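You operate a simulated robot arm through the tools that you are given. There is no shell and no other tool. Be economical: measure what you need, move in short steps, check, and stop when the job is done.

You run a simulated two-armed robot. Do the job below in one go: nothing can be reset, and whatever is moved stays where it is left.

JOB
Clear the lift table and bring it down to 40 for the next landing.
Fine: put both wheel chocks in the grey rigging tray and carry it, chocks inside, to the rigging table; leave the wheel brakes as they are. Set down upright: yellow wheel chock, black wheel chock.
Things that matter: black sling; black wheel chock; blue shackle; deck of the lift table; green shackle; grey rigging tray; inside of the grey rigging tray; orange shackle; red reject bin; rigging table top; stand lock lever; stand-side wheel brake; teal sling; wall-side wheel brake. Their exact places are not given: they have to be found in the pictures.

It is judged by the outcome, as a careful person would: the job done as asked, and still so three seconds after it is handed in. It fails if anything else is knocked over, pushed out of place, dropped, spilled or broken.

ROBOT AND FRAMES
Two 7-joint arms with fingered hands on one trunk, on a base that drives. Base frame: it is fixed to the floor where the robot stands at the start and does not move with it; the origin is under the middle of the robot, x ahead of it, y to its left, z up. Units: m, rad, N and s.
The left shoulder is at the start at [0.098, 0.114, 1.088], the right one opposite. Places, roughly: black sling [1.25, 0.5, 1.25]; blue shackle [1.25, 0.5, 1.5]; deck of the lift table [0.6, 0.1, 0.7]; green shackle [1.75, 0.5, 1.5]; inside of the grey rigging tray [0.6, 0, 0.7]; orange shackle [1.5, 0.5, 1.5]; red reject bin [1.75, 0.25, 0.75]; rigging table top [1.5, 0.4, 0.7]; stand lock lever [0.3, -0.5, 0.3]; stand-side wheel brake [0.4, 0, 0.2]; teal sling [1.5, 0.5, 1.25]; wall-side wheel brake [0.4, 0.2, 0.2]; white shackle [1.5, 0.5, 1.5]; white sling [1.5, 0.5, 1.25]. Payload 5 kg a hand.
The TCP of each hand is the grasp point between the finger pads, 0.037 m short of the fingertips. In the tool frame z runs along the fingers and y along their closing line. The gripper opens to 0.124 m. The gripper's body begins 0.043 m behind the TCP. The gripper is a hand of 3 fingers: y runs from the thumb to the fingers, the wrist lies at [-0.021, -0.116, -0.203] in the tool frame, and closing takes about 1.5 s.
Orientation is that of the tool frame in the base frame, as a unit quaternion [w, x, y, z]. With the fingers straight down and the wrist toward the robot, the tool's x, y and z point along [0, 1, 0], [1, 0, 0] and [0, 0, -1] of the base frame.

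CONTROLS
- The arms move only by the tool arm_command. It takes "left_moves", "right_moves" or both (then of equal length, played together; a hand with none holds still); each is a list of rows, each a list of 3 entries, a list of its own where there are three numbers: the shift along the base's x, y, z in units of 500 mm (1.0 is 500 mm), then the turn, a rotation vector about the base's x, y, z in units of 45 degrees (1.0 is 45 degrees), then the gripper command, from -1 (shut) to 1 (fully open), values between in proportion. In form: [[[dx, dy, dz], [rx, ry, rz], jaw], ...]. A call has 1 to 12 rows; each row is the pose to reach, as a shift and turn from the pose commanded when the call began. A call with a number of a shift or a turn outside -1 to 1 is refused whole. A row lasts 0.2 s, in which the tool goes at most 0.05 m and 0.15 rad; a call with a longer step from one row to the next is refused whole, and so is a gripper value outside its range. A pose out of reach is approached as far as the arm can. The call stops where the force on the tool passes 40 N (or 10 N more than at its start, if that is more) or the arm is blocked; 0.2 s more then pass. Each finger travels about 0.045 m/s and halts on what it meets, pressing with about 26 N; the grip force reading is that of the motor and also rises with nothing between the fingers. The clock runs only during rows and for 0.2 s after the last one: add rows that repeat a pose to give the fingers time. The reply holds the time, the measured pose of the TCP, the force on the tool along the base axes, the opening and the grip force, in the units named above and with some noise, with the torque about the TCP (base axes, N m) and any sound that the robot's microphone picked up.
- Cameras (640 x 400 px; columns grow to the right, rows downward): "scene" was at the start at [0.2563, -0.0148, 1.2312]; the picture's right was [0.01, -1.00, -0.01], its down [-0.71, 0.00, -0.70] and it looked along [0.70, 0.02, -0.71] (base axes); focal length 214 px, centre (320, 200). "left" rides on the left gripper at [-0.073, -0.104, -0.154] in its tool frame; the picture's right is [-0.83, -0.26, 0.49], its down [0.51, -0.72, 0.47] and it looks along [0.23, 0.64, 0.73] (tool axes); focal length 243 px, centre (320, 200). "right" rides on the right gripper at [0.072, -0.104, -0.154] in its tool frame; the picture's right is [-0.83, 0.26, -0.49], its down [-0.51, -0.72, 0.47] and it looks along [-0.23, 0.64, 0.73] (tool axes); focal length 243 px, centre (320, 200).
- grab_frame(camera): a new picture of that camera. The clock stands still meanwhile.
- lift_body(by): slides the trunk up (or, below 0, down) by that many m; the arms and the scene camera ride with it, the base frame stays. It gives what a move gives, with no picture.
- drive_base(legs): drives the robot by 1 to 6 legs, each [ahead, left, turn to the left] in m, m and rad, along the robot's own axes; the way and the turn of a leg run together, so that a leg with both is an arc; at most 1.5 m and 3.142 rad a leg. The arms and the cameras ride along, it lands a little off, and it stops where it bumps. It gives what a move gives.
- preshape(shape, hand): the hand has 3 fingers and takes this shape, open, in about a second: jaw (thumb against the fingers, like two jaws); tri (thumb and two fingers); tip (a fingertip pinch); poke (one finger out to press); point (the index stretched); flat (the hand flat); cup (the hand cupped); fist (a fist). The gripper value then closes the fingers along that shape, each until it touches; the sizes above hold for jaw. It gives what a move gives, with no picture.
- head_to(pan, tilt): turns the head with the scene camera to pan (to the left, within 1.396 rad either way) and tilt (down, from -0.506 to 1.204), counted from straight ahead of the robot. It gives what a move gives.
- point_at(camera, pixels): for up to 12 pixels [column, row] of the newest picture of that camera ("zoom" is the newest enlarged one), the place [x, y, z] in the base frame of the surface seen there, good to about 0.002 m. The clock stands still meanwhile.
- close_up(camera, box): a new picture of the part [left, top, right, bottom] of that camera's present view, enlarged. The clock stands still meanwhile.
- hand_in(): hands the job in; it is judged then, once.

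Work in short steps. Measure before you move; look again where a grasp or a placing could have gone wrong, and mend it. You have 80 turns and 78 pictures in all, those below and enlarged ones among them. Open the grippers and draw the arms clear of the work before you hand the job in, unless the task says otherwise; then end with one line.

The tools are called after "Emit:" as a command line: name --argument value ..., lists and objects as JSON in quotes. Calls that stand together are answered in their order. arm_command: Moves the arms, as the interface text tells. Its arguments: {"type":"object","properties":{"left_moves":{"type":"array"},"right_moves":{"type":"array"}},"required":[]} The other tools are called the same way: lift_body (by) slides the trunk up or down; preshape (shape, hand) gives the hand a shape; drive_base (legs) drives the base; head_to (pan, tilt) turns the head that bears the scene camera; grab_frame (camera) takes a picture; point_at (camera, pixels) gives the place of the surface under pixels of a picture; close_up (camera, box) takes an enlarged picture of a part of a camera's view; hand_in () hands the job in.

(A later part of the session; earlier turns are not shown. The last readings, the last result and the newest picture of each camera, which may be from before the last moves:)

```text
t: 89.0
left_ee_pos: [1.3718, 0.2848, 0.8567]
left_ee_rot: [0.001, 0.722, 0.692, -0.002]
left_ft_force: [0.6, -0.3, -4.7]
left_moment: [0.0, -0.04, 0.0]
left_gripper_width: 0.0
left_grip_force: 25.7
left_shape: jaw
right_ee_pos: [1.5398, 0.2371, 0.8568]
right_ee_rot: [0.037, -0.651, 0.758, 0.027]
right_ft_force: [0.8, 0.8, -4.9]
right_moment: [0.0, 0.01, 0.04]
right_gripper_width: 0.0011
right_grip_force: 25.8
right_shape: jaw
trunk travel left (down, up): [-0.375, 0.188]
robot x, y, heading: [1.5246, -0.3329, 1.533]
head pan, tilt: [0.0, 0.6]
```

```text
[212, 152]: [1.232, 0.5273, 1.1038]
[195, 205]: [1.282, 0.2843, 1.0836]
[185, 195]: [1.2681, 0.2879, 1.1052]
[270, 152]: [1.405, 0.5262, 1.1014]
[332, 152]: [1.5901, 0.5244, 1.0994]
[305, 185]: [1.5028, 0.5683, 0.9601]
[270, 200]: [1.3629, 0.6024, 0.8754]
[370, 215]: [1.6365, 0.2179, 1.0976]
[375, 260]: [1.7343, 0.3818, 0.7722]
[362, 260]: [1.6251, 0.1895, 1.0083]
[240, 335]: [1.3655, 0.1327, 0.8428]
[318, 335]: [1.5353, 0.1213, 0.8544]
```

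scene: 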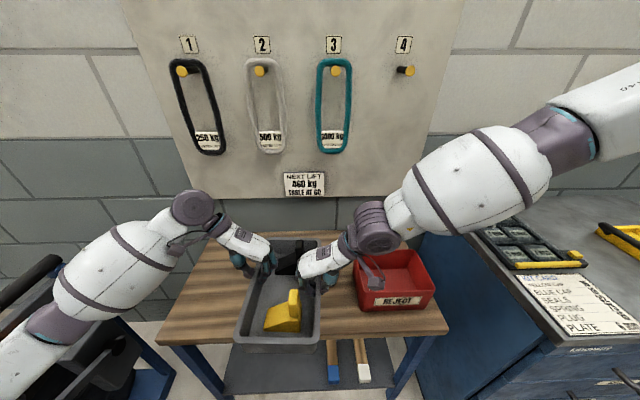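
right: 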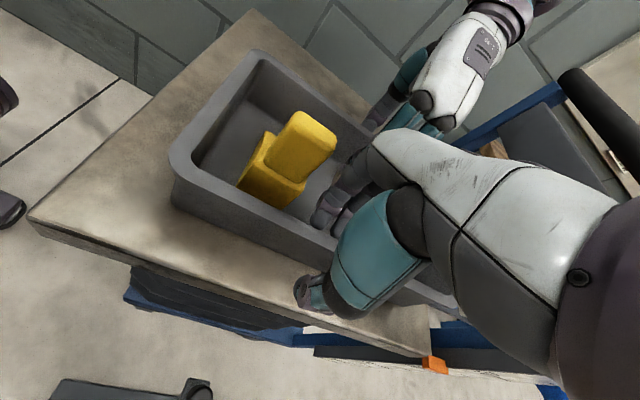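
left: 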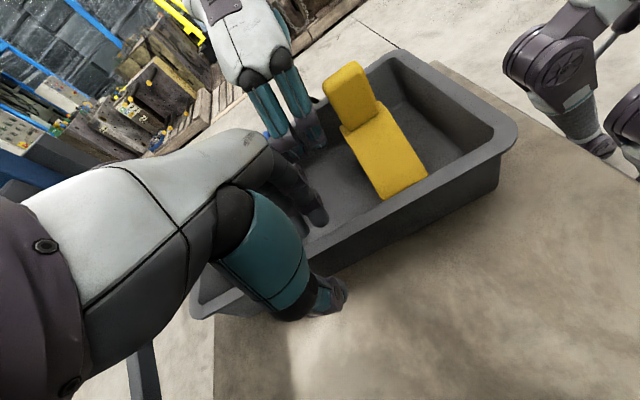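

Clear: wrist would end at y≈0.38–0.43 with slings at 0.525 and above. Final approach: turn +0.037, left 0.02, forward 0.09.

Emit:
drive_base --legs '[[0, 0, 0.037], [0.09, 0.02, 0]]'

Emit:
grab_frame --camera "scene"

Emit:
point_at --camera "scene" --pixels '[[240, 335], [316, 335], [280, 345], [238, 280], [300, 240], [370, 260], [245, 335]]'

```text
t: 90.5
left_ee_pos: [1.3327, 0.3645, 0.8613]
left_ee_rot: [-0.001, 0.709, 0.705, -0.001]
left_ft_force: [1.2, -1.4, -6.3]
left_moment: [0.01, -0.06, 0.04]
left_gripper_width: 0.0001
left_grip_force: 26.2
left_shape: jaw
right_ee_pos: [1.5, 0.3247, 0.8589]
right_ee_rot: [0.039, -0.665, 0.745, 0.029]
right_ft_force: [-2.0, -0.1, -4.6]
right_moment: [-0.01, 0.04, 0.01]
right_gripper_width: 0.0009
right_grip_force: 25.9
right_shape: jaw
trunk travel left (down, up): [-0.375, 0.188]
robot x, y, heading: [1.5036, -0.2426, 1.579]
head pan, tilt: [0.0, 0.6]
```

```text
27 pictures are left
```

scene: 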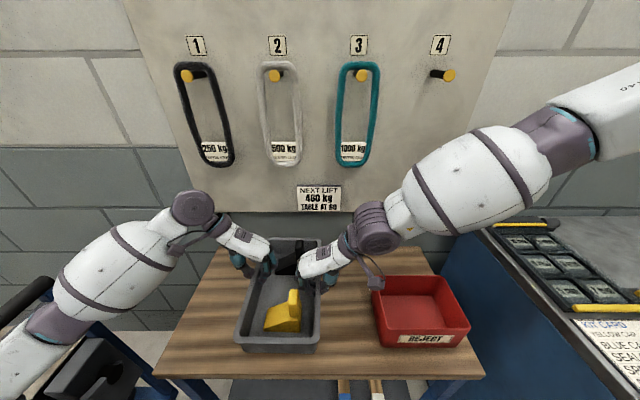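

```text
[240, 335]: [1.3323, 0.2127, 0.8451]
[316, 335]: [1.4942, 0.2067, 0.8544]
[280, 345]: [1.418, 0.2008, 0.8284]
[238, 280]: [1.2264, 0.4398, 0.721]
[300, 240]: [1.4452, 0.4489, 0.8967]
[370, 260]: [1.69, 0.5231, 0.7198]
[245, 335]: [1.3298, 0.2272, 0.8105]
```

Tray spans y 0.20–0.51, x 1.33–1.50, fully over the tabletop (0.72). Lower the trunk 0.055 m, then finish gently with the arms.

Emit:
lift_body --by -0.055

Emit:
arm_command --left_moves '[[[0, 0, -0.004], [0, 0, 0], -1], [[0, 0, -0.008], [0, 0, 0], -1], [[0, 0, -0.01], [0, 0, 0], -1]]' --right_moves '[[[0, 0, -0.004], [0, 0, 0], -1], [[0, 0, -0.008], [0, 0, 0], -1], [[0, 0, -0.01], [0, 0, 0], -1]]'

```text
t: 91.4
left_ee_pos: [1.3298, 0.3559, 0.8109]
left_ee_rot: [-0.007, 0.706, 0.708, 0.001]
left_ft_force: [3.3, -0.7, -5.0]
left_moment: [-0.05, -0.08, 0.01]
left_gripper_width: 0.0
left_grip_force: 25.3
left_shape: jaw
right_ee_pos: [1.5, 0.3185, 0.8108]
right_ee_rot: [0.04, -0.666, 0.744, 0.033]
right_ft_force: [-4.1, 0.9, -4.5]
right_moment: [0.01, 0.11, 0.02]
right_gripper_width: 0.0016
right_grip_force: 26.4
right_shape: jaw
trunk travel left (down, up): [-0.32, 0.243]
robot x, y, heading: [1.5073, -0.2446, 1.575]
head pan, tilt: [0.0, 0.6]
```

```text
t: 92.2
left_ee_pos: [1.3293, 0.3585, 0.8066]
left_ee_rot: [-0.006, 0.707, 0.707, 0.0]
left_ft_force: [8.3, -1.7, -4.1]
left_moment: [-0.1, -0.22, -0.05]
left_gripper_width: 0.0002
left_grip_force: 26.3
left_shape: jaw
right_ee_pos: [1.5003, 0.318, 0.8047]
right_ee_rot: [0.04, -0.666, 0.744, 0.035]
right_ft_force: [-7.1, 2.7, -5.0]
right_moment: [0.0, 0.26, 0.01]
right_gripper_width: 0.0013
right_grip_force: 26.3
right_shape: jaw
trunk travel left (down, up): [-0.32, 0.243]
robot x, y, heading: [1.5064, -0.243, 1.575]
head pan, tilt: [0.0, 0.6]
```

Still carrying; another ~9 mm to go (contact expected at TCP ≈ 0.797).

Emit:
arm_command --left_moves '[[[0, 0, -0.006], [0, 0, 0], -1], [[0, 0, -0.012], [0, 0, 0], -1], [[0, 0, -0.016], [0, 0, 0], -1], [[0, 0, -0.019], [0, 0, 0], -1]]' --right_moves '[[[0, 0, -0.006], [0, 0, 0], -1], [[0, 0, -0.012], [0, 0, 0], -1], [[0, 0, -0.016], [0, 0, 0], -1], [[0, 0, -0.018], [0, 0, 0], -1]]'

```text
t: 93.2
left_ee_pos: [1.3318, 0.3601, 0.7976]
left_ee_rot: [-0.007, 0.708, 0.706, -0.001]
left_ft_force: [-1.9, -0.1, 2.1]
left_moment: [-0.01, 0.04, -0.01]
left_gripper_width: 0.0001
left_grip_force: 25.8
left_shape: jaw
right_ee_pos: [1.5037, 0.3195, 0.7955]
right_ee_rot: [0.038, -0.665, 0.745, 0.034]
right_ft_force: [-3.1, 0.0, 8.0]
right_moment: [0.0, 0.17, 0.01]
right_gripper_width: 0.0017
right_grip_force: 26.1
right_shape: jaw
trunk travel left (down, up): [-0.32, 0.243]
robot x, y, heading: [1.5025, -0.2434, 1.571]
head pan, tilt: [0.0, 0.6]
```

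Forces turned upward: tray is on the table. Open both hands part way and rise 0.12 m.

Emit:
arm_command --left_moves '[[[0, 0, 0], [0, 0, 0], -0.6], [[0, 0, 0], [0, 0, 0], -0.3], [[0, 0, 0], [0, 0, 0], -0.3], [[0, 0, 0], [0, 0, 0], -0.3], [[0, 0, 0.04], [0, 0, 0], -0.3], [[0, 0, 0.1], [0, 0, 0], -0.3], [[0, 0, 0.17], [0, 0, 0], -0.3], [[0, 0, 0.24], [0, 0, 0], -0.3]]' --right_moves '[[[0, 0, 0], [0, 0, 0], -0.6], [[0, 0, 0], [0, 0, 0], -0.3], [[0, 0, 0], [0, 0, 0], -0.3], [[0, 0, 0], [0, 0, 0], -0.3], [[0, 0, 0.04], [0, 0, 0], -0.3], [[0, 0, 0.1], [0, 0, 0], -0.3], [[0, 0, 0.17], [0, 0, 0], -0.3], [[0, 0, 0.24], [0, 0, 0], -0.3]]'

Emit:
grab_frame --camera "scene"

```text
t: 95.2
left_ee_pos: [1.3092, 0.3279, 0.9068]
left_ee_rot: [0.004, 0.689, 0.724, -0.011]
left_ft_force: [0.2, -0.8, -2.0]
left_moment: [0.02, -0.04, 0.02]
left_gripper_width: 0.0432
left_grip_force: 0.1
left_shape: jaw
right_ee_pos: [1.4775, 0.2907, 0.8711]
right_ee_rot: [0.039, -0.681, 0.73, 0.04]
right_ft_force: [0.2, 1.8, 7.7]
right_moment: [-0.05, 0.26, -0.03]
right_gripper_width: 0.0431
right_grip_force: 0.0
right_shape: jaw
right hand out of reach, approached as far as the arm can: row 7, 8
trunk travel left (down, up): [-0.32, 0.243]
robot x, y, heading: [1.5087, -0.2556, 1.63]
head pan, tilt: [0.0, 0.6]
stopped in row 8 (left hand): the arm was blocked; the commanded pose is now the measured one
```

```text
26 pictures are left
```

scene: 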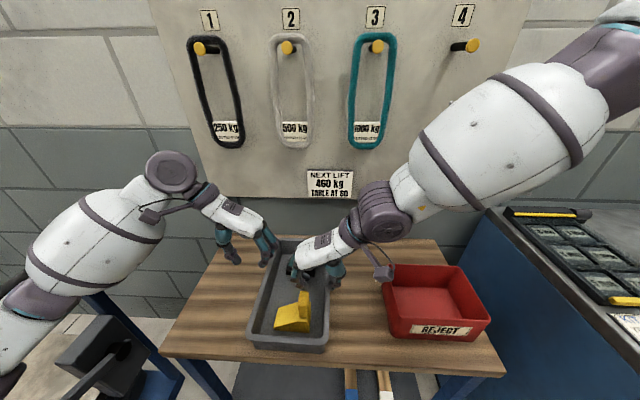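

The base got twisted to heading 1.63 and the left arm reported blocked. I check whether the tray and bin are still in place and what is touched.

Emit:
point_at --camera "scene" --pixels '[[250, 335], [325, 340], [288, 345], [395, 320], [487, 315], [460, 268], [383, 285], [378, 272], [325, 250], [240, 260], [290, 245], [310, 300]]'

Emit:
close_up --camera "scene" --box '[210, 190, 410, 370]'

Emit:
grab_frame --camera "right"

Emit:
grab_frame --camera "left"

```text
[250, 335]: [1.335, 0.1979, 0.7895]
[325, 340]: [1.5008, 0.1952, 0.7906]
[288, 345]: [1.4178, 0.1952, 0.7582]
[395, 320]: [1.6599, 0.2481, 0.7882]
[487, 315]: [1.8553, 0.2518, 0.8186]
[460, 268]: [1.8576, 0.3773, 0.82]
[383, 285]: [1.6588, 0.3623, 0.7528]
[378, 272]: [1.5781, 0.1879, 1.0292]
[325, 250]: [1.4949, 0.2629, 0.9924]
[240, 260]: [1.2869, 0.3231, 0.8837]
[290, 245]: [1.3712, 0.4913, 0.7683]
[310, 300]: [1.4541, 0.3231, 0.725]
```

```text
2.22 times, centred on (310, 280) of scene
```

zoom: 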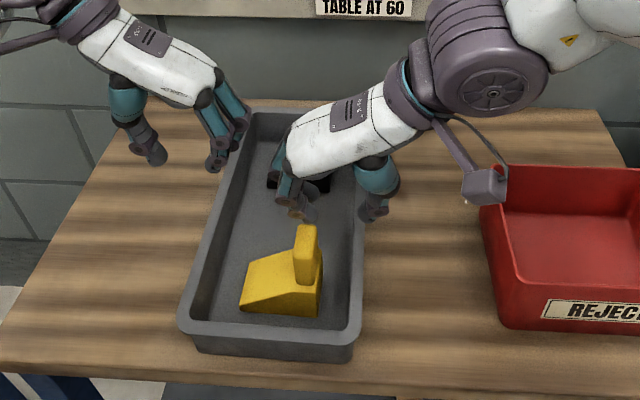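

```text
24 pictures are left
```

right: 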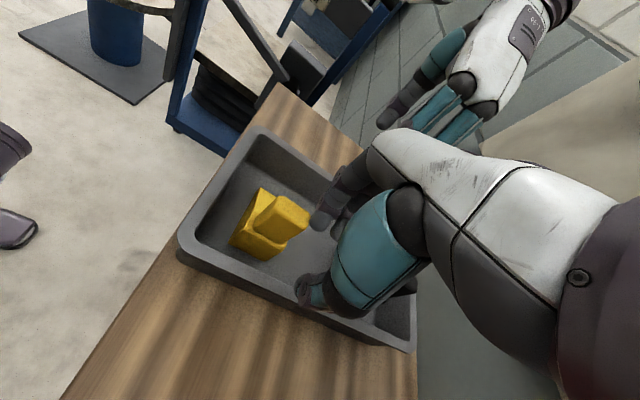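

```text
23 pictures are left
```

left: 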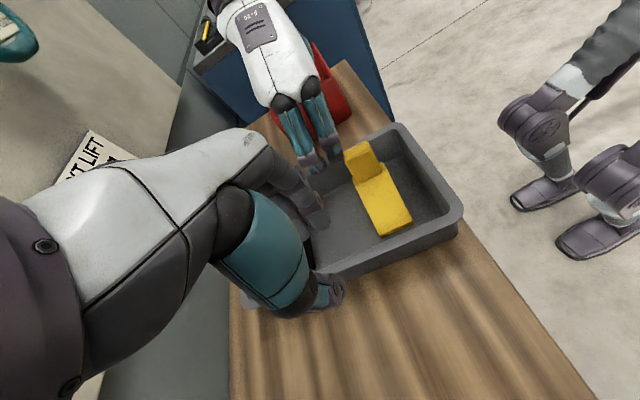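

Tray (x 1.335–1.50, y 0.195–0.505), chocks and bin are all undisturbed. The right hand must rise before I back off (fingers only just above the yellow knob), so I raise the trunk 0.1 m.

Emit:
lift_body --by 0.1

Emit:
grab_frame --camera "scene"

```text
t: 96.3
left_ee_pos: [1.3527, 0.3059, 0.9275]
left_ee_rot: [0.073, 0.708, 0.702, -0.034]
left_ft_force: [1.1, -0.2, 1.2]
left_moment: [0.06, 0.21, -0.03]
left_gripper_width: 0.043
left_grip_force: 0.0
left_shape: jaw
right_ee_pos: [1.4795, 0.3064, 0.9718]
right_ee_rot: [0.054, -0.675, 0.734, 0.055]
right_ft_force: [2.8, -0.1, 0.1]
right_moment: [0.03, 0.2, 0.03]
right_gripper_width: 0.0432
right_grip_force: 0.1
right_shape: jaw
trunk travel left (down, up): [-0.403, 0.16]
robot x, y, heading: [1.5042, -0.2558, 1.61]
head pan, tilt: [0.0, 0.6]
stopped: the arm was blocked; the commanded pose is now the measured one
```

```text
22 pictures are left
```

scene: 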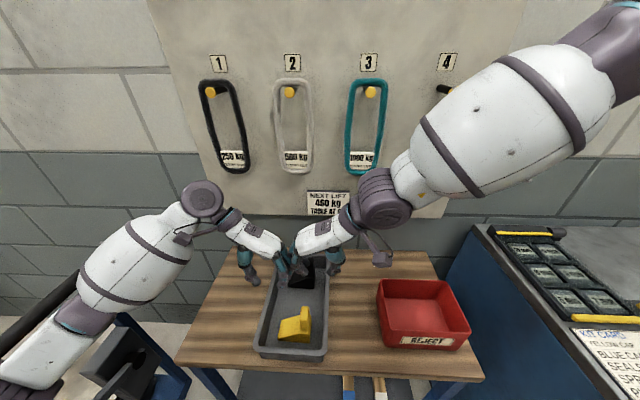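

The left elbow (40,370) seems to be caught at the lift table's handle bar (40,310). I measure both before moving.

Emit:
head_to --pan 0.7 --tilt 0.7

Emit:
grab_frame --camera "scene"

```text
t: 97.4
left_ee_pos: [1.3455, 0.3065, 0.9169]
left_ee_rot: [0.079, 0.707, 0.702, -0.034]
left_ft_force: [-0.5, 0.6, -0.9]
left_moment: [0.01, 0.01, 0.0]
left_gripper_width: 0.0432
left_grip_force: 0.0
left_shape: jaw
right_ee_pos: [1.4719, 0.3067, 0.9638]
right_ee_rot: [0.054, -0.676, 0.733, 0.05]
right_ft_force: [-0.2, -0.3, -0.4]
right_moment: [0.06, 0.02, -0.01]
right_gripper_width: 0.043
right_grip_force: 0.0
right_shape: jaw
trunk travel left (down, up): [-0.403, 0.16]
robot x, y, heading: [1.5055, -0.254, 1.615]
head pan, tilt: [0.7, 0.7]
```

```text
21 pictures are left
```

scene: 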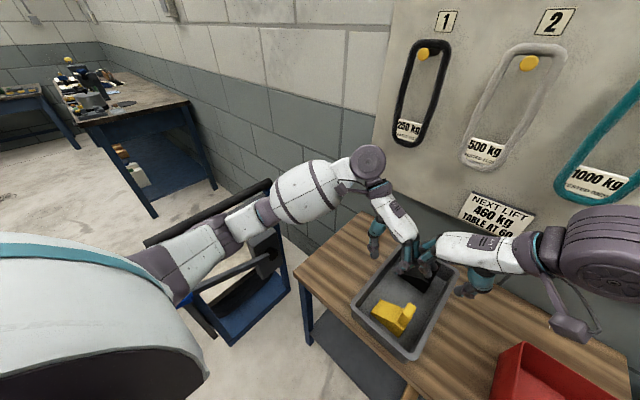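

Measure the arm's elbow region, handle bar, and lever here.

Emit:
point_at --camera "scene" --pixels '[[165, 228], [250, 190], [180, 265], [215, 240], [240, 215], [240, 270], [200, 305], [265, 245], [310, 190], [205, 325], [285, 285], [150, 262]]'

Emit:
close_up --camera "scene" --box '[120, 160, 320, 360]'

```text
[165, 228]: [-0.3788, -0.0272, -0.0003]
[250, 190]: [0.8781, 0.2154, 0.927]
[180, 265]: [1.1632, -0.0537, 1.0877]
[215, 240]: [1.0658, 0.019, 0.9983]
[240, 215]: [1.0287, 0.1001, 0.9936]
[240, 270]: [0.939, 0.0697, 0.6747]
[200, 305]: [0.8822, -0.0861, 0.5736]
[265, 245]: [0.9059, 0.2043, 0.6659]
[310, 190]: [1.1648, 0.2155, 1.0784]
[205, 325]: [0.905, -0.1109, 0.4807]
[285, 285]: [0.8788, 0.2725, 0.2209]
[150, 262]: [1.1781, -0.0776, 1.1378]
```

```text
2.00 times, centred on (220, 260) of scene
```

zoom: 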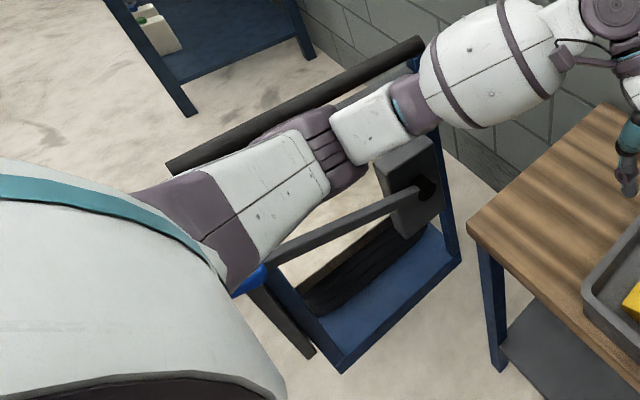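

No contact is apparent: elbow at x≈1.03–1.06, z≈1.0, bar at x 0.88, z 0.93; forces are zero and the lift table is where it was. Both hands' tips (≥0.88) clear the knobs (0.83), so I first shift right slightly and back off 0.35 m.

Emit:
drive_base --legs '[[-0.35, -0.03, 0]]'

Emit:
head_to --pan 0.2 --tilt 0.6

Emit:
grab_frame --camera "scene"

```text
t: 99.6
left_ee_pos: [1.3898, -0.0425, 0.9161]
left_ee_rot: [0.079, 0.706, 0.703, -0.034]
left_ft_force: [-1.0, 0.5, 0.6]
left_moment: [0.0, 0.01, 0.02]
left_gripper_width: 0.0433
left_grip_force: 0.1
left_shape: jaw
right_ee_pos: [1.5158, -0.0417, 0.9618]
right_ee_rot: [0.055, -0.678, 0.731, 0.05]
right_ft_force: [1.2, -0.1, -0.3]
right_moment: [-0.03, 0.0, -0.01]
right_gripper_width: 0.043
right_grip_force: 0.0
right_shape: jaw
trunk travel left (down, up): [-0.403, 0.16]
robot x, y, heading: [1.5507, -0.6064, 1.621]
head pan, tilt: [0.7, 0.7]
```

```text
t: 100.6
left_ee_pos: [1.3898, -0.0414, 0.9174]
left_ee_rot: [0.079, 0.706, 0.703, -0.033]
left_ft_force: [-0.2, -0.1, 0.5]
left_moment: [-0.01, 0.02, 0.01]
left_gripper_width: 0.0433
left_grip_force: 0.0
left_shape: jaw
right_ee_pos: [1.5154, -0.0415, 0.9628]
right_ee_rot: [0.055, -0.677, 0.732, 0.05]
right_ft_force: [0.8, -0.1, -0.3]
right_moment: [0.01, -0.07, 0.0]
right_gripper_width: 0.043
right_grip_force: 0.0
right_shape: jaw
trunk travel left (down, up): [-0.403, 0.16]
robot x, y, heading: [1.5477, -0.6073, 1.617]
head pan, tilt: [0.201, 0.6]
```

```text
19 pictures are left
```

scene: 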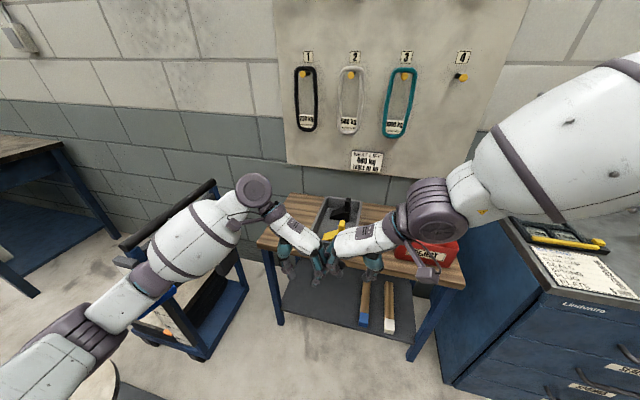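

Tray and slings are fine. Next the lift table lever: I turn to face −x (heading π) and stand near (1.65, −0.45), so the lever handle (0.91, −0.16) is in front of the right hand.

Emit:
drive_base --legs '[[0, 0, 1.52], [-0.1, -0.15, 0]]'

Emit:
head_to --pan 0.0 --tilt 0.65

Emit:
grab_frame --camera "scene"

```text
t: 105.8
left_ee_pos: [1.0779, -0.591, 0.9156]
left_ee_rot: [0.081, 0.025, 0.996, 0.031]
left_ft_force: [-0.1, 0.1, 0.3]
left_moment: [0.0, 0.06, 0.0]
left_gripper_width: 0.0433
left_grip_force: 0.1
left_shape: jaw
right_ee_pos: [1.0846, -0.4636, 0.964]
right_ee_rot: [-0.005, 0.995, -0.061, -0.074]
right_ft_force: [-0.3, 1.0, -0.1]
right_moment: [0.02, -0.03, 0.01]
right_gripper_width: 0.0428
right_grip_force: 0.0
right_shape: jaw
trunk travel left (down, up): [-0.403, 0.16]
robot x, y, heading: [1.6469, -0.4572, -3.138]
head pan, tilt: [0.201, 0.6]
```

```text
t: 106.5
left_ee_pos: [1.079, -0.5901, 0.9175]
left_ee_rot: [0.08, 0.025, 0.996, 0.03]
left_ft_force: [1.1, 0.7, 0.4]
left_moment: [0.0, 0.03, -0.01]
left_gripper_width: 0.0434
left_grip_force: 0.0
left_shape: jaw
right_ee_pos: [1.0847, -0.4632, 0.9637]
right_ee_rot: [-0.005, 0.995, -0.063, -0.074]
right_ft_force: [0.3, 0.2, -0.9]
right_moment: [-0.01, 0.02, 0.02]
right_gripper_width: 0.0433
right_grip_force: 0.1
right_shape: jaw
trunk travel left (down, up): [-0.403, 0.16]
robot x, y, heading: [1.6475, -0.4588, -3.14]
head pan, tilt: [0.0, 0.649]
```

```text
18 pictures are left
```

scene: 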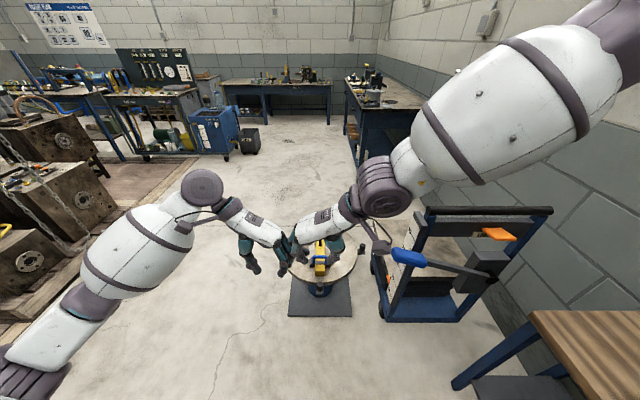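

Zoom on the lift table's handle side to study the lever and that orange piece at (497,233).

Emit:
close_up --camera "scene" --box '[360, 195, 560, 325]'

Emit:
point_at --camera "zoom" --pixels '[[110, 190], [160, 205], [205, 212], [300, 228], [380, 240], [440, 110], [460, 125], [410, 215], [90, 280], [130, 215], [150, 188], [180, 200]]'

```text
3.08 times, centred on (460, 260) of scene
```

zoom: 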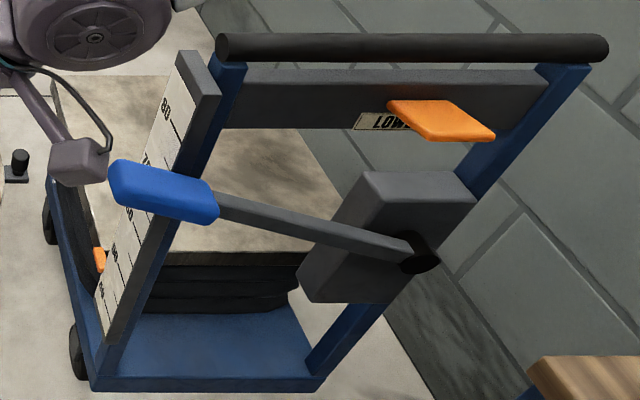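

```text
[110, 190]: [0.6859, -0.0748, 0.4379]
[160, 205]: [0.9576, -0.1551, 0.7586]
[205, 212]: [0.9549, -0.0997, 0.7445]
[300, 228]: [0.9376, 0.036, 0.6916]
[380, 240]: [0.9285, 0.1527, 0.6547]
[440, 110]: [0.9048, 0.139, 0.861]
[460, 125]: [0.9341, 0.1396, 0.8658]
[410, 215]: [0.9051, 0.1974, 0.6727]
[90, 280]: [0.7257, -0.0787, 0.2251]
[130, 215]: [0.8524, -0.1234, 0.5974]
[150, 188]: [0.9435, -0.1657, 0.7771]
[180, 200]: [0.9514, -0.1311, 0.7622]
```

There is an orange paddle labelled "LOW…" at (0.92, 0.14, 0.86); the blue lever is likely the pump. A tighter zoom on the label and paddle.

Emit:
close_up --camera "scene" --box '[460, 205, 540, 260]'

Emit:
point_at --camera "zoom" --pixels '[[235, 180], [360, 185], [290, 240], [420, 245], [325, 210], [180, 240], [420, 260]]'

```text
7.27 times, centred on (500, 232) of scene
```

zoom: 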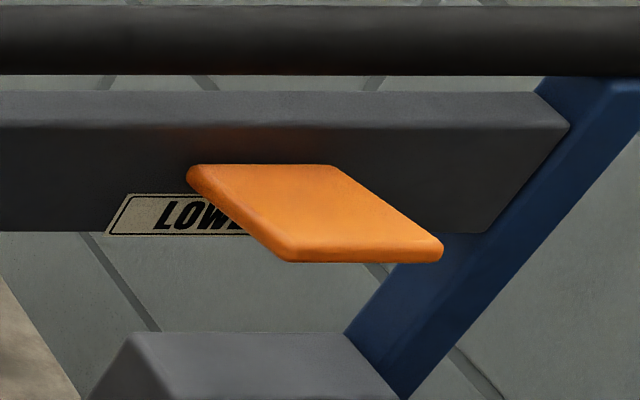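

```text
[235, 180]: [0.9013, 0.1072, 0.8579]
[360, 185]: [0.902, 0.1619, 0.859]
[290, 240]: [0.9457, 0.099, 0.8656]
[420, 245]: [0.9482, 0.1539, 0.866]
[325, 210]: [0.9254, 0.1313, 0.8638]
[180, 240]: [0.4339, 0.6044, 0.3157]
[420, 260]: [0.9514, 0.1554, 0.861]
```

The orange paddle "LOWER" sits at x 0.885–0.952, y 0.095–0.165, z 0.865, pressed from above. I first fold the left hand aside and turn the right hand back to its natural yaw (two halves).

Emit:
arm_command --left_moves '[[[0.02, -0.06, 0.03], [0, 0, 0], -0.3], [[0.04, -0.12, 0.06], [0, 0, 0], -0.3], [[0.06, -0.18, 0.09], [0, 0, 0], -0.3], [[0.08, -0.24, 0.12], [0, 0, 0], -0.3], [[0.1, -0.3, 0.14], [0, 0, 0], -0.3], [[0.1, -0.36, 0.16], [0, 0, 0], -0.3]]' --right_moves '[[[0, 0.03, 0.0], [-0.013, -0.011, -0.155], -0.5], [[0, 0.06, 0.0], [-0.026, -0.022, -0.31], -1], [[0, 0.09, 0.0], [-0.039, -0.034, -0.46], -1], [[0, 0.12, 0.0], [-0.052, -0.045, -0.61], -1], [[0, 0.14, 0.0], [-0.065, -0.057, -0.77], -1], [[0, 0.14, 0.0], [-0.078, -0.068, -0.92], -1]]'

Emit:
arm_command --right_moves '[[[0, 0, 0.02], [-0.013, -0.011, -0.155], -1], [[0, 0, 0.04], [-0.026, -0.022, -0.31], -1], [[0, 0, 0.06], [-0.039, -0.034, -0.46], -1], [[0, 0, 0.08], [-0.052, -0.045, -0.61], -1], [[0, 0, 0.1], [-0.065, -0.057, -0.77], -1], [[0, 0, 0.1], [-0.078, -0.068, -0.92], -1]]'

```text
t: 107.9
left_ee_pos: [1.13, -0.7703, 0.9972]
left_ee_rot: [0.08, 0.025, 0.996, 0.03]
left_ft_force: [-0.2, 0.5, -0.1]
left_moment: [0.01, 0.01, 0.01]
left_gripper_width: 0.043
left_grip_force: 0.0
left_shape: jaw
right_ee_pos: [1.0841, -0.3944, 0.963]
right_ee_rot: [-0.002, 0.91, -0.413, -0.039]
right_ft_force: [0.0, -0.6, 0.4]
right_moment: [0.04, 0.02, 0.0]
right_gripper_width: 0.0
right_grip_force: 25.8
right_shape: jaw
trunk travel left (down, up): [-0.403, 0.16]
robot x, y, heading: [1.6506, -0.4574, -3.141]
head pan, tilt: [0.0, 0.649]
```

```text
t: 109.3
left_ee_pos: [1.1287, -0.7692, 0.9989]
left_ee_rot: [0.08, 0.026, 0.996, 0.03]
left_ft_force: [0.1, -1.0, -0.6]
left_moment: [0.03, -0.02, 0.0]
left_gripper_width: 0.0434
left_grip_force: 0.0
left_shape: jaw
right_ee_pos: [1.0834, -0.3935, 1.0131]
right_ee_rot: [0.0, -0.706, 0.708, 0.0]
right_ft_force: [-0.3, 0.7, 0.1]
right_moment: [0.0, -0.03, -0.02]
right_gripper_width: 0.0003
right_grip_force: 25.7
right_shape: jaw
trunk travel left (down, up): [-0.403, 0.16]
robot x, y, heading: [1.6472, -0.4539, -3.138]
head pan, tilt: [0.0, 0.649]
```

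Right hand is now in natural yaw, fist-closed. I turn to heading 2.30 and move to about (1.35, −0.445), so the paddle lies 0.70 m ahead.

Emit:
drive_base --legs '[[0, 0, -0.842], [0.207, 0.218, 0]]'

Emit:
head_to --pan 0.0 --tilt 0.75

Emit:
grab_frame --camera "scene"

```text
t: 113.6
left_ee_pos: [0.7652, -0.2879, 0.9988]
left_ee_rot: [0.085, 0.422, 0.903, -0.005]
left_ft_force: [-0.1, 0.5, 0.0]
left_moment: [0.03, -0.03, 0.03]
left_gripper_width: 0.0434
left_grip_force: 0.0
left_shape: jaw
right_ee_pos: [1.0108, 0.0005, 1.0141]
right_ee_rot: [0.001, -0.365, 0.931, 0.0]
right_ft_force: [-0.3, -0.1, 0.2]
right_moment: [0.01, 0.02, 0.01]
right_gripper_width: 0.0001
right_grip_force: 26.3
right_shape: jaw
trunk travel left (down, up): [-0.403, 0.16]
robot x, y, heading: [1.3494, -0.456, 2.318]
head pan, tilt: [0.0, 0.649]
```

```text
t: 114.2
left_ee_pos: [0.7646, -0.2882, 0.9973]
left_ee_rot: [0.085, 0.423, 0.902, -0.005]
left_ft_force: [-0.4, -0.6, -1.3]
left_moment: [0.01, 0.01, 0.02]
left_gripper_width: 0.043
left_grip_force: 0.0
left_shape: jaw
right_ee_pos: [1.0099, 0.0004, 1.0135]
right_ee_rot: [0.0, -0.365, 0.931, 0.0]
right_ft_force: [-0.3, -0.6, -0.1]
right_moment: [0.01, -0.04, 0.0]
right_gripper_width: 0.0
right_grip_force: 25.9
right_shape: jaw
trunk travel left (down, up): [-0.403, 0.16]
robot x, y, heading: [1.3479, -0.4566, 2.325]
head pan, tilt: [0.0, 0.75]
```

```text
15 pictures are left
```

scene: 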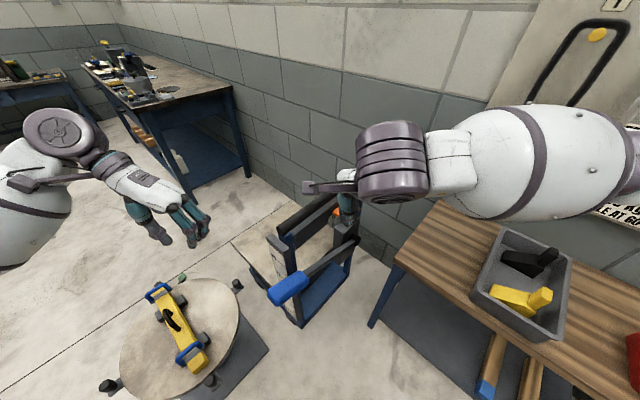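

Everything clear. Move the right fist to above the paddle's outer half (0.937, 0.130) and lower to z 0.925.

Emit:
arm_command --right_moves '[[[-0.035, 0.065, 0], [0, 0, 0], -1], [[-0.07, 0.13, 0], [0, 0, 0], -1], [[-0.11, 0.2, 0], [0, 0, 0], -1], [[-0.146, 0.26, 0], [0, 0, 0], -1], [[-0.146, 0.26, -0.07], [0, 0, 0], -1], [[-0.146, 0.26, -0.14], [0, 0, 0], -1], [[-0.146, 0.26, -0.178], [0, 0, 0], -1], [[-0.146, 0.26, -0.178], [0, 0, 0], -1]]'

Emit:
close_up --camera "right" --box '[160, 100, 480, 400]'

Emit:
close_up --camera "scene" --box '[220, 160, 400, 330]'

```text
t: 116.0
left_ee_pos: [0.766, -0.2878, 0.9982]
left_ee_rot: [0.086, 0.423, 0.902, -0.005]
left_ft_force: [0.5, -0.5, 0.5]
left_moment: [0.0, 0.0, -0.02]
left_gripper_width: 0.0432
left_grip_force: 0.1
left_shape: jaw
right_ee_pos: [0.9366, 0.1282, 0.9224]
right_ee_rot: [0.001, -0.365, 0.931, 0.001]
right_ft_force: [0.3, -1.0, 0.7]
right_moment: [0.0, 0.0, -0.03]
right_gripper_width: 0.0001
right_grip_force: 27.0
right_shape: jaw
trunk travel left (down, up): [-0.403, 0.16]
robot x, y, heading: [1.3457, -0.4542, 2.32]
head pan, tilt: [0.0, 0.75]
```

```text
1.33 times, centred on (320, 250) of right
```

zoom: 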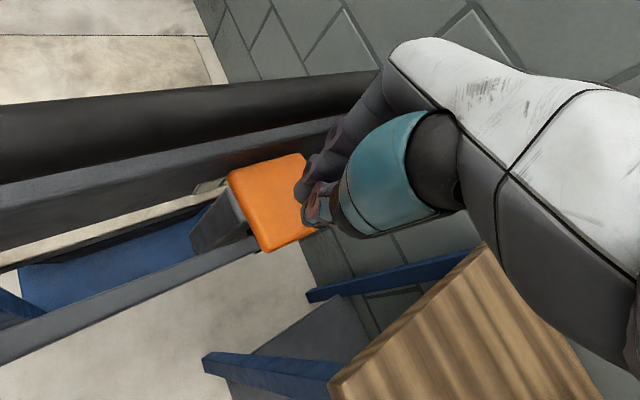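

```text
2.35 times, centred on (310, 245) of scene
```

zoom: 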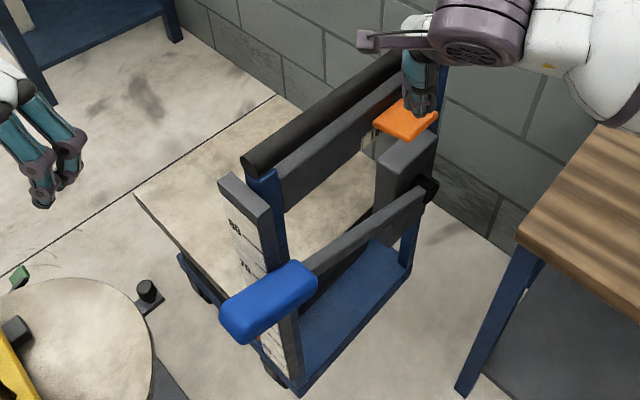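

Fingers are over the paddle. I shift 1 cm toward −y and press down gently in small steps to feel it.

Emit:
arm_command --right_moves '[[[0, -0.02, -0.01], [0, 0, 0], -1], [[0, -0.02, -0.03], [0, 0, 0], -1], [[0, -0.02, -0.045], [0, 0, 0], -1], [[0, -0.02, -0.055], [0, 0, 0], -1]]'

Emit:
point_at --camera "scene" --pixels '[[265, 245]]'

```text
t: 117.0
left_ee_pos: [0.7658, -0.2885, 0.999]
left_ee_rot: [0.085, 0.422, 0.903, -0.005]
left_ft_force: [0.0, -0.5, -0.8]
left_moment: [-0.03, -0.01, 0.02]
left_gripper_width: 0.0433
left_grip_force: 0.1
left_shape: jaw
right_ee_pos: [0.9356, 0.1185, 0.8959]
right_ee_rot: [-0.001, -0.364, 0.931, 0.0]
right_ft_force: [2.1, -0.7, 6.3]
right_moment: [-0.05, -0.11, 0.02]
right_gripper_width: 0.0
right_grip_force: 25.8
right_shape: jaw
trunk travel left (down, up): [-0.403, 0.16]
robot x, y, heading: [1.3461, -0.456, 2.323]
head pan, tilt: [0.0, 0.75]
```

```text
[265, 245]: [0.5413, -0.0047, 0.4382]
```

Contact at 6 N. The deck seems already lower (z≈0.44 in that view), presumably the left elbow brushed the paddle earlier. I take a fresh close-up of scale and deck to get the current height.

Emit:
close_up --camera "scene" --box '[220, 190, 340, 330]'

Emit:
point_at --camera "zoom" --pixels '[[240, 120], [200, 170], [300, 120], [150, 100], [340, 200], [215, 225]]'

```text
2.86 times, centred on (280, 260) of scene
```

zoom: 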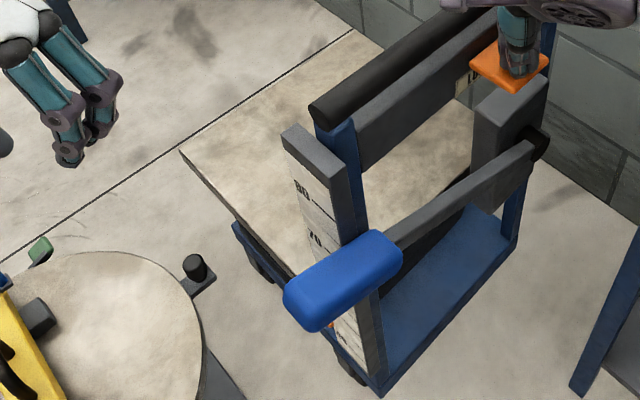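

```text
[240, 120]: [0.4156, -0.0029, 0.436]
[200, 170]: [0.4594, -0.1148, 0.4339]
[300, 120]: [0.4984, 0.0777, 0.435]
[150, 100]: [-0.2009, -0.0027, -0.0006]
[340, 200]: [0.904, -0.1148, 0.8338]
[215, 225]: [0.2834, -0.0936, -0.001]
```

Deck at z ≈ 0.435 (from 0.438). I press slightly more (8 mm) for a short burst, and then re-measure.

Emit:
arm_command --right_moves '[[[0, 0, -0.01], [0, 0, 0], -1], [[0, 0, -0.016], [0, 0, 0], -1]]'

Emit:
close_up --camera "scene" --box '[220, 190, 340, 330]'

Emit:
point_at --camera "zoom" --pixels '[[240, 120], [240, 150], [300, 120], [420, 130]]'

```text
t: 117.6
left_ee_pos: [0.7678, -0.2896, 0.9994]
left_ee_rot: [0.084, 0.422, 0.903, -0.005]
left_ft_force: [0.6, 0.5, -0.1]
left_moment: [0.0, 0.03, -0.01]
left_gripper_width: 0.0433
left_grip_force: 0.2
left_shape: jaw
right_ee_pos: [0.9367, 0.1196, 0.891]
right_ee_rot: [-0.001, -0.364, 0.931, 0.002]
right_ft_force: [3.7, 0.7, 12.8]
right_moment: [0.01, 0.06, 0.01]
right_gripper_width: 0.0
right_grip_force: 25.8
right_shape: jaw
trunk travel left (down, up): [-0.403, 0.16]
robot x, y, heading: [1.3481, -0.4543, 2.319]
head pan, tilt: [0.0, 0.75]
```

```text
2.86 times, centred on (280, 260) of scene
```

zoom: 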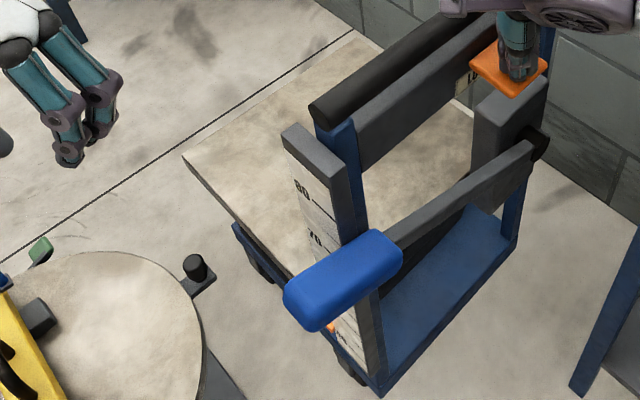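

```text
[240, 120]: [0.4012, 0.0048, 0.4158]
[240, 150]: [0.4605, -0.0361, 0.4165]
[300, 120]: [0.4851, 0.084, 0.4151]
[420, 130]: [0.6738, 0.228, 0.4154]
```

It dropped 19 mm in that 0.6 s; deck is at 0.4155. I lift now to stop it, then measure and finish with a small tap.

Emit:
arm_command --right_moves '[[[0, 0, 0.03], [0, 0, 0], -1]]'

Emit:
close_up --camera "scene" --box '[220, 190, 340, 330]'

Emit:
point_at --camera "zoom" --pixels '[[240, 120], [240, 150], [300, 120], [420, 130], [270, 180], [360, 90]]'

```text
t: 118.0
left_ee_pos: [0.7652, -0.2887, 0.9978]
left_ee_rot: [0.085, 0.421, 0.903, -0.004]
left_ft_force: [0.4, 0.4, 0.1]
left_moment: [0.0, -0.03, -0.02]
left_gripper_width: 0.0432
left_grip_force: 0.1
left_shape: jaw
right_ee_pos: [0.9361, 0.1189, 0.9033]
right_ee_rot: [0.0, -0.365, 0.931, 0.001]
right_ft_force: [-1.4, -0.5, 3.4]
right_moment: [0.04, -0.03, -0.01]
right_gripper_width: 0.0003
right_grip_force: 25.8
right_shape: jaw
trunk travel left (down, up): [-0.403, 0.16]
robot x, y, heading: [1.3487, -0.4599, 2.321]
head pan, tilt: [0.0, 0.75]
```

```text
2.86 times, centred on (280, 260) of scene
```

zoom: 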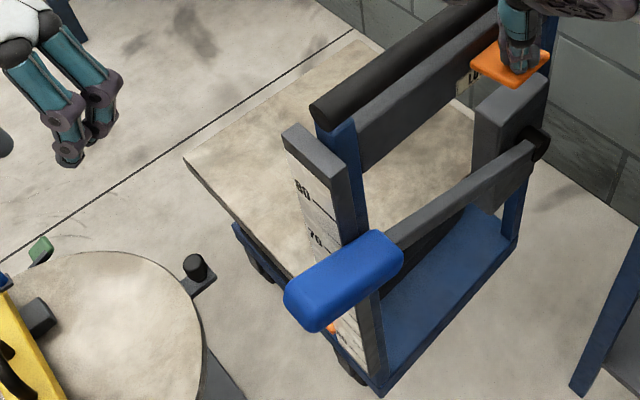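

```text
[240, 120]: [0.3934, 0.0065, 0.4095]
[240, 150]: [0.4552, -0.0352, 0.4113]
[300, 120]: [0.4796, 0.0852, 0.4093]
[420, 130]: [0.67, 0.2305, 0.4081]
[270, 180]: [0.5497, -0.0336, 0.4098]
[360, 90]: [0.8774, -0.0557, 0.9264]
```

Deck at ≈0.4095. Before the last centimetre I verify the scale itself: heights of the 80 and 70 marks, and of the orange pointer (331,328).

Emit:
point_at --camera "zoom" --pixels '[[318, 200], [326, 247], [302, 188], [316, 240], [331, 328], [334, 325], [350, 345], [345, 330], [355, 360], [240, 120], [270, 180], [328, 328]]'

Emit:
close_up --camera "scene" --box '[265, 230, 315, 335]'

```text
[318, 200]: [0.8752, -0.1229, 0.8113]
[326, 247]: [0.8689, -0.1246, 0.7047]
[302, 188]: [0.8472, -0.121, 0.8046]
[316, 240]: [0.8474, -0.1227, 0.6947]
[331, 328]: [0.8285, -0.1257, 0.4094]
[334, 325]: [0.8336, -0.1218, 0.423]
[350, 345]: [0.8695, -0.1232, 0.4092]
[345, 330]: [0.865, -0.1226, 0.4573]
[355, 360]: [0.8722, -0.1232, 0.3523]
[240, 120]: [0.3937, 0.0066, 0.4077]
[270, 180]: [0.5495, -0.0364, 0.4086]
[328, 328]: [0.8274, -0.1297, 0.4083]
```

```text
3.81 times, centred on (290, 282) of scene
```

zoom: 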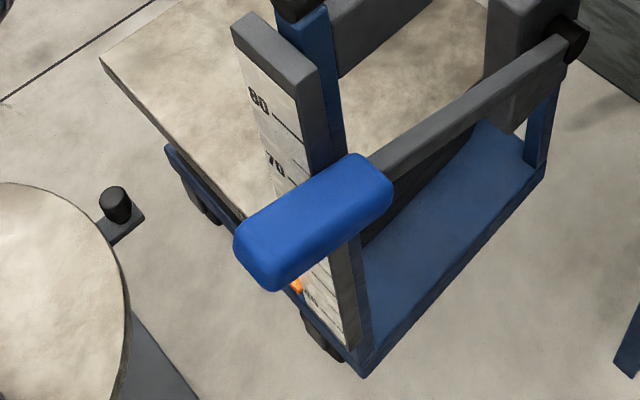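

The scale is in cm of height (80 at z 0.80, 70 at 0.70) and the pointer is level with the deck, at 40.8–40.9 now. One short tap for the remaining ~8 mm.

Emit:
arm_command --right_moves '[[[0, 0, -0.022], [0, 0, 0], -1], [[0, 0, 0.02], [0, 0, 0], -1]]'

Emit:
close_up --camera "scene" --box '[220, 190, 340, 330]'

Emit:
point_at --camera "zoom" --pixels '[[240, 120], [240, 150], [300, 120], [420, 130], [270, 180], [350, 170], [250, 170]]'

```text
t: 118.6
left_ee_pos: [0.766, -0.2879, 0.997]
left_ee_rot: [0.086, 0.422, 0.903, -0.004]
left_ft_force: [0.7, 0.0, -0.3]
left_moment: [0.0, -0.01, -0.04]
left_gripper_width: 0.0432
left_grip_force: 0.0
left_shape: jaw
right_ee_pos: [0.9373, 0.1192, 0.9126]
right_ee_rot: [0.0, -0.365, 0.931, 0.0]
right_ft_force: [0.9, -0.5, 1.4]
right_moment: [0.03, -0.01, 0.01]
right_gripper_width: 0.0002
right_grip_force: 25.8
right_shape: jaw
trunk travel left (down, up): [-0.403, 0.16]
robot x, y, heading: [1.3476, -0.4559, 2.321]
head pan, tilt: [0.0, 0.75]
```

```text
2.86 times, centred on (280, 260) of scene
```

zoom: 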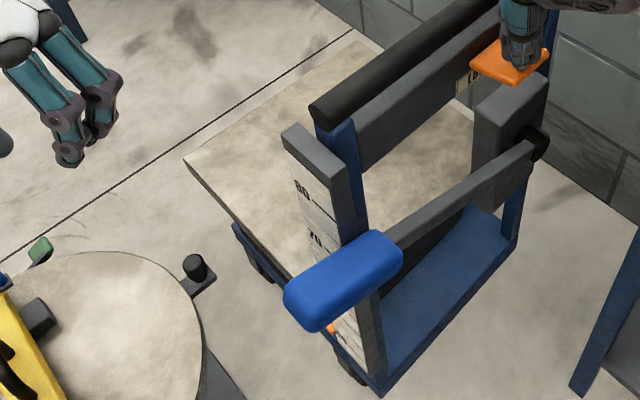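

```text
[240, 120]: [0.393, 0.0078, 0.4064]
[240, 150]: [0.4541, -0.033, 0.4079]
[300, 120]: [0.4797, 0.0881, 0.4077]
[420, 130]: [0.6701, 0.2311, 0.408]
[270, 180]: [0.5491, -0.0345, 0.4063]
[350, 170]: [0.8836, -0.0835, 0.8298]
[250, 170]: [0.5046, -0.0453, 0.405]
```

Deck ≈ 0.407. A slightly longer tap: press to ~0.893 for one extra row and release.

Emit:
arm_command --right_moves '[[[0, 0, -0.038], [0, 0, 0], -1], [[0, 0, -0.039], [0, 0, 0], -1], [[0, 0, 0.01], [0, 0, 0], -1]]'

Emit:
close_up --camera "scene" --box '[220, 190, 340, 330]'

Emit:
point_at --camera "zoom" --pixels '[[240, 120], [240, 150], [300, 120], [420, 130], [270, 180], [280, 150], [250, 170]]'

```text
t: 119.4
left_ee_pos: [0.7654, -0.2881, 0.9968]
left_ee_rot: [0.085, 0.422, 0.903, -0.003]
left_ft_force: [0.0, -1.2, -0.9]
left_moment: [0.02, -0.01, -0.02]
left_gripper_width: 0.0435
left_grip_force: 0.1
left_shape: jaw
right_ee_pos: [0.9375, 0.1218, 0.9147]
right_ee_rot: [0.0, -0.365, 0.931, -0.001]
right_ft_force: [0.0, 0.7, 0.7]
right_moment: [-0.03, -0.02, -0.03]
right_gripper_width: 0.0002
right_grip_force: 26.0
right_shape: jaw
trunk travel left (down, up): [-0.403, 0.16]
robot x, y, heading: [1.3442, -0.4584, 2.323]
head pan, tilt: [0.0, 0.75]
```

```text
2.86 times, centred on (280, 260) of scene
```

zoom: 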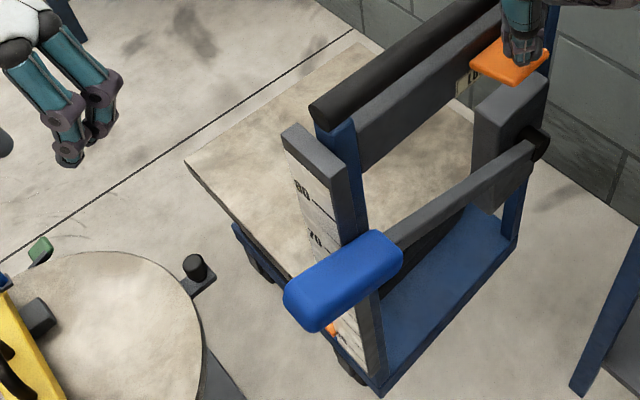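

```text
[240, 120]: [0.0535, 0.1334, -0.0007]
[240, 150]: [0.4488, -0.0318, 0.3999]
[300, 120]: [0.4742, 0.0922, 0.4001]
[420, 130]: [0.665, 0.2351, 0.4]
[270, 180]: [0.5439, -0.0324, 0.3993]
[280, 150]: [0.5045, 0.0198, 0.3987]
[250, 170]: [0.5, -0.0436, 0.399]
```

Deck is now at 0.3995, i.e. 40. I lift the right hand straight up, draw it back towards the robot, and open it.

Emit:
arm_command --right_moves '[[[0, 0, 0.06], [0, 0, 0], -1], [[0, 0, 0.13], [0, 0, 0], -1], [[0, 0, 0.2], [0, 0, 0], -1], [[0.05, -0.05, 0.2], [0, 0, 0], -0.6], [[0.1, -0.1, 0.2], [0, 0, 0], -0.2], [[0.15, -0.15, 0.2], [0, 0, 0], 0.2], [[0.15, -0.2, 0.2], [0, 0, 0], 0.5], [[0.15, -0.25, 0.2], [0, 0, 0], 0.5]]'

Emit:
drive_base --legs '[[-0.3, 0, 0]]'

Emit:
grab_frame --camera "scene"

Emit:
point_at --camera "scene" --pixels '[[260, 240], [280, 225], [250, 235]]'

```text
t: 121.2
left_ee_pos: [0.7645, -0.2877, 0.9977]
left_ee_rot: [0.086, 0.422, 0.902, -0.005]
left_ft_force: [-0.3, -0.1, 0.0]
left_moment: [-0.02, 0.0, -0.02]
left_gripper_width: 0.0432
left_grip_force: 0.0
left_shape: jaw
right_ee_pos: [1.0131, -0.0057, 1.0195]
right_ee_rot: [0.0, -0.365, 0.931, 0.0]
right_ft_force: [-0.3, -0.5, 0.5]
right_moment: [0.0, 0.0, -0.03]
right_gripper_width: 0.0778
right_grip_force: 0.0
right_shape: jaw
trunk travel left (down, up): [-0.403, 0.16]
robot x, y, heading: [1.3489, -0.4566, 2.32]
head pan, tilt: [0.0, 0.75]
```

```text
t: 123.3
left_ee_pos: [0.9734, -0.5164, 0.9983]
left_ee_rot: [0.086, 0.418, 0.904, -0.003]
left_ft_force: [-0.3, 0.2, 0.5]
left_moment: [0.0, 0.02, -0.02]
left_gripper_width: 0.0432
left_grip_force: 0.1
left_shape: jaw
right_ee_pos: [1.2182, -0.2312, 1.0186]
right_ee_rot: [-0.001, -0.368, 0.93, 0.0]
right_ft_force: [0.1, -0.3, -1.2]
right_moment: [-0.02, -0.01, -0.01]
right_gripper_width: 0.0927
right_grip_force: 0.0
right_shape: jaw
trunk travel left (down, up): [-0.403, 0.16]
robot x, y, heading: [1.5566, -0.6799, 2.332]
head pan, tilt: [0.0, 0.75]
```

```text
6 pictures are left
```

scene: 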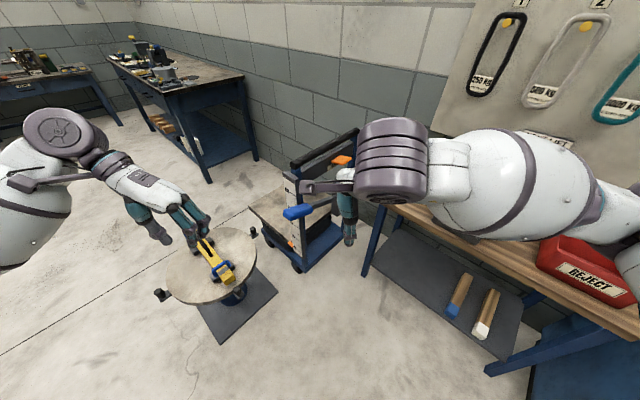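

```text
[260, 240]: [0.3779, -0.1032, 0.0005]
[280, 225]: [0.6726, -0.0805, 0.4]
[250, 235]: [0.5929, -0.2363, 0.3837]
```

Deck reads 0.400. A last look at the tray on the rigging table.

Emit:
head_to --pan -0.9 --tilt 0.6

Emit:
grab_frame --camera "scene"

```text
t: 124.5
left_ee_pos: [0.9746, -0.5155, 0.998]
left_ee_rot: [0.085, 0.418, 0.904, -0.003]
left_ft_force: [-0.8, 0.0, 0.5]
left_moment: [0.02, -0.03, 0.0]
left_gripper_width: 0.0432
left_grip_force: 0.0
left_shape: jaw
right_ee_pos: [1.2188, -0.2316, 1.018]
right_ee_rot: [0.0, -0.368, 0.93, 0.0]
right_ft_force: [-0.3, 0.2, 0.3]
right_moment: [-0.03, 0.02, 0.0]
right_gripper_width: 0.0928
right_grip_force: 0.0
right_shape: jaw
trunk travel left (down, up): [-0.403, 0.16]
robot x, y, heading: [1.5569, -0.6759, 2.326]
head pan, tilt: [-0.901, 0.6]
```

```text
5 pictures are left
```

scene: 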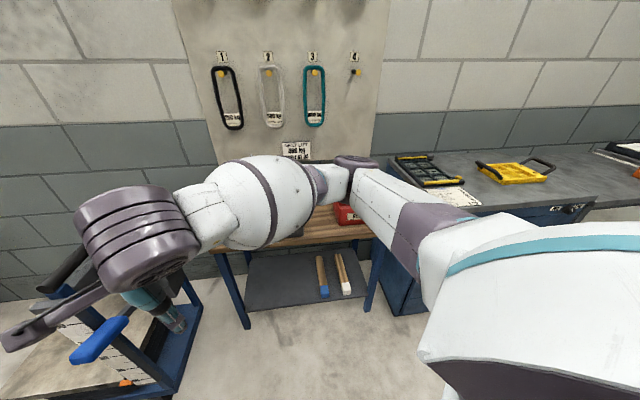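

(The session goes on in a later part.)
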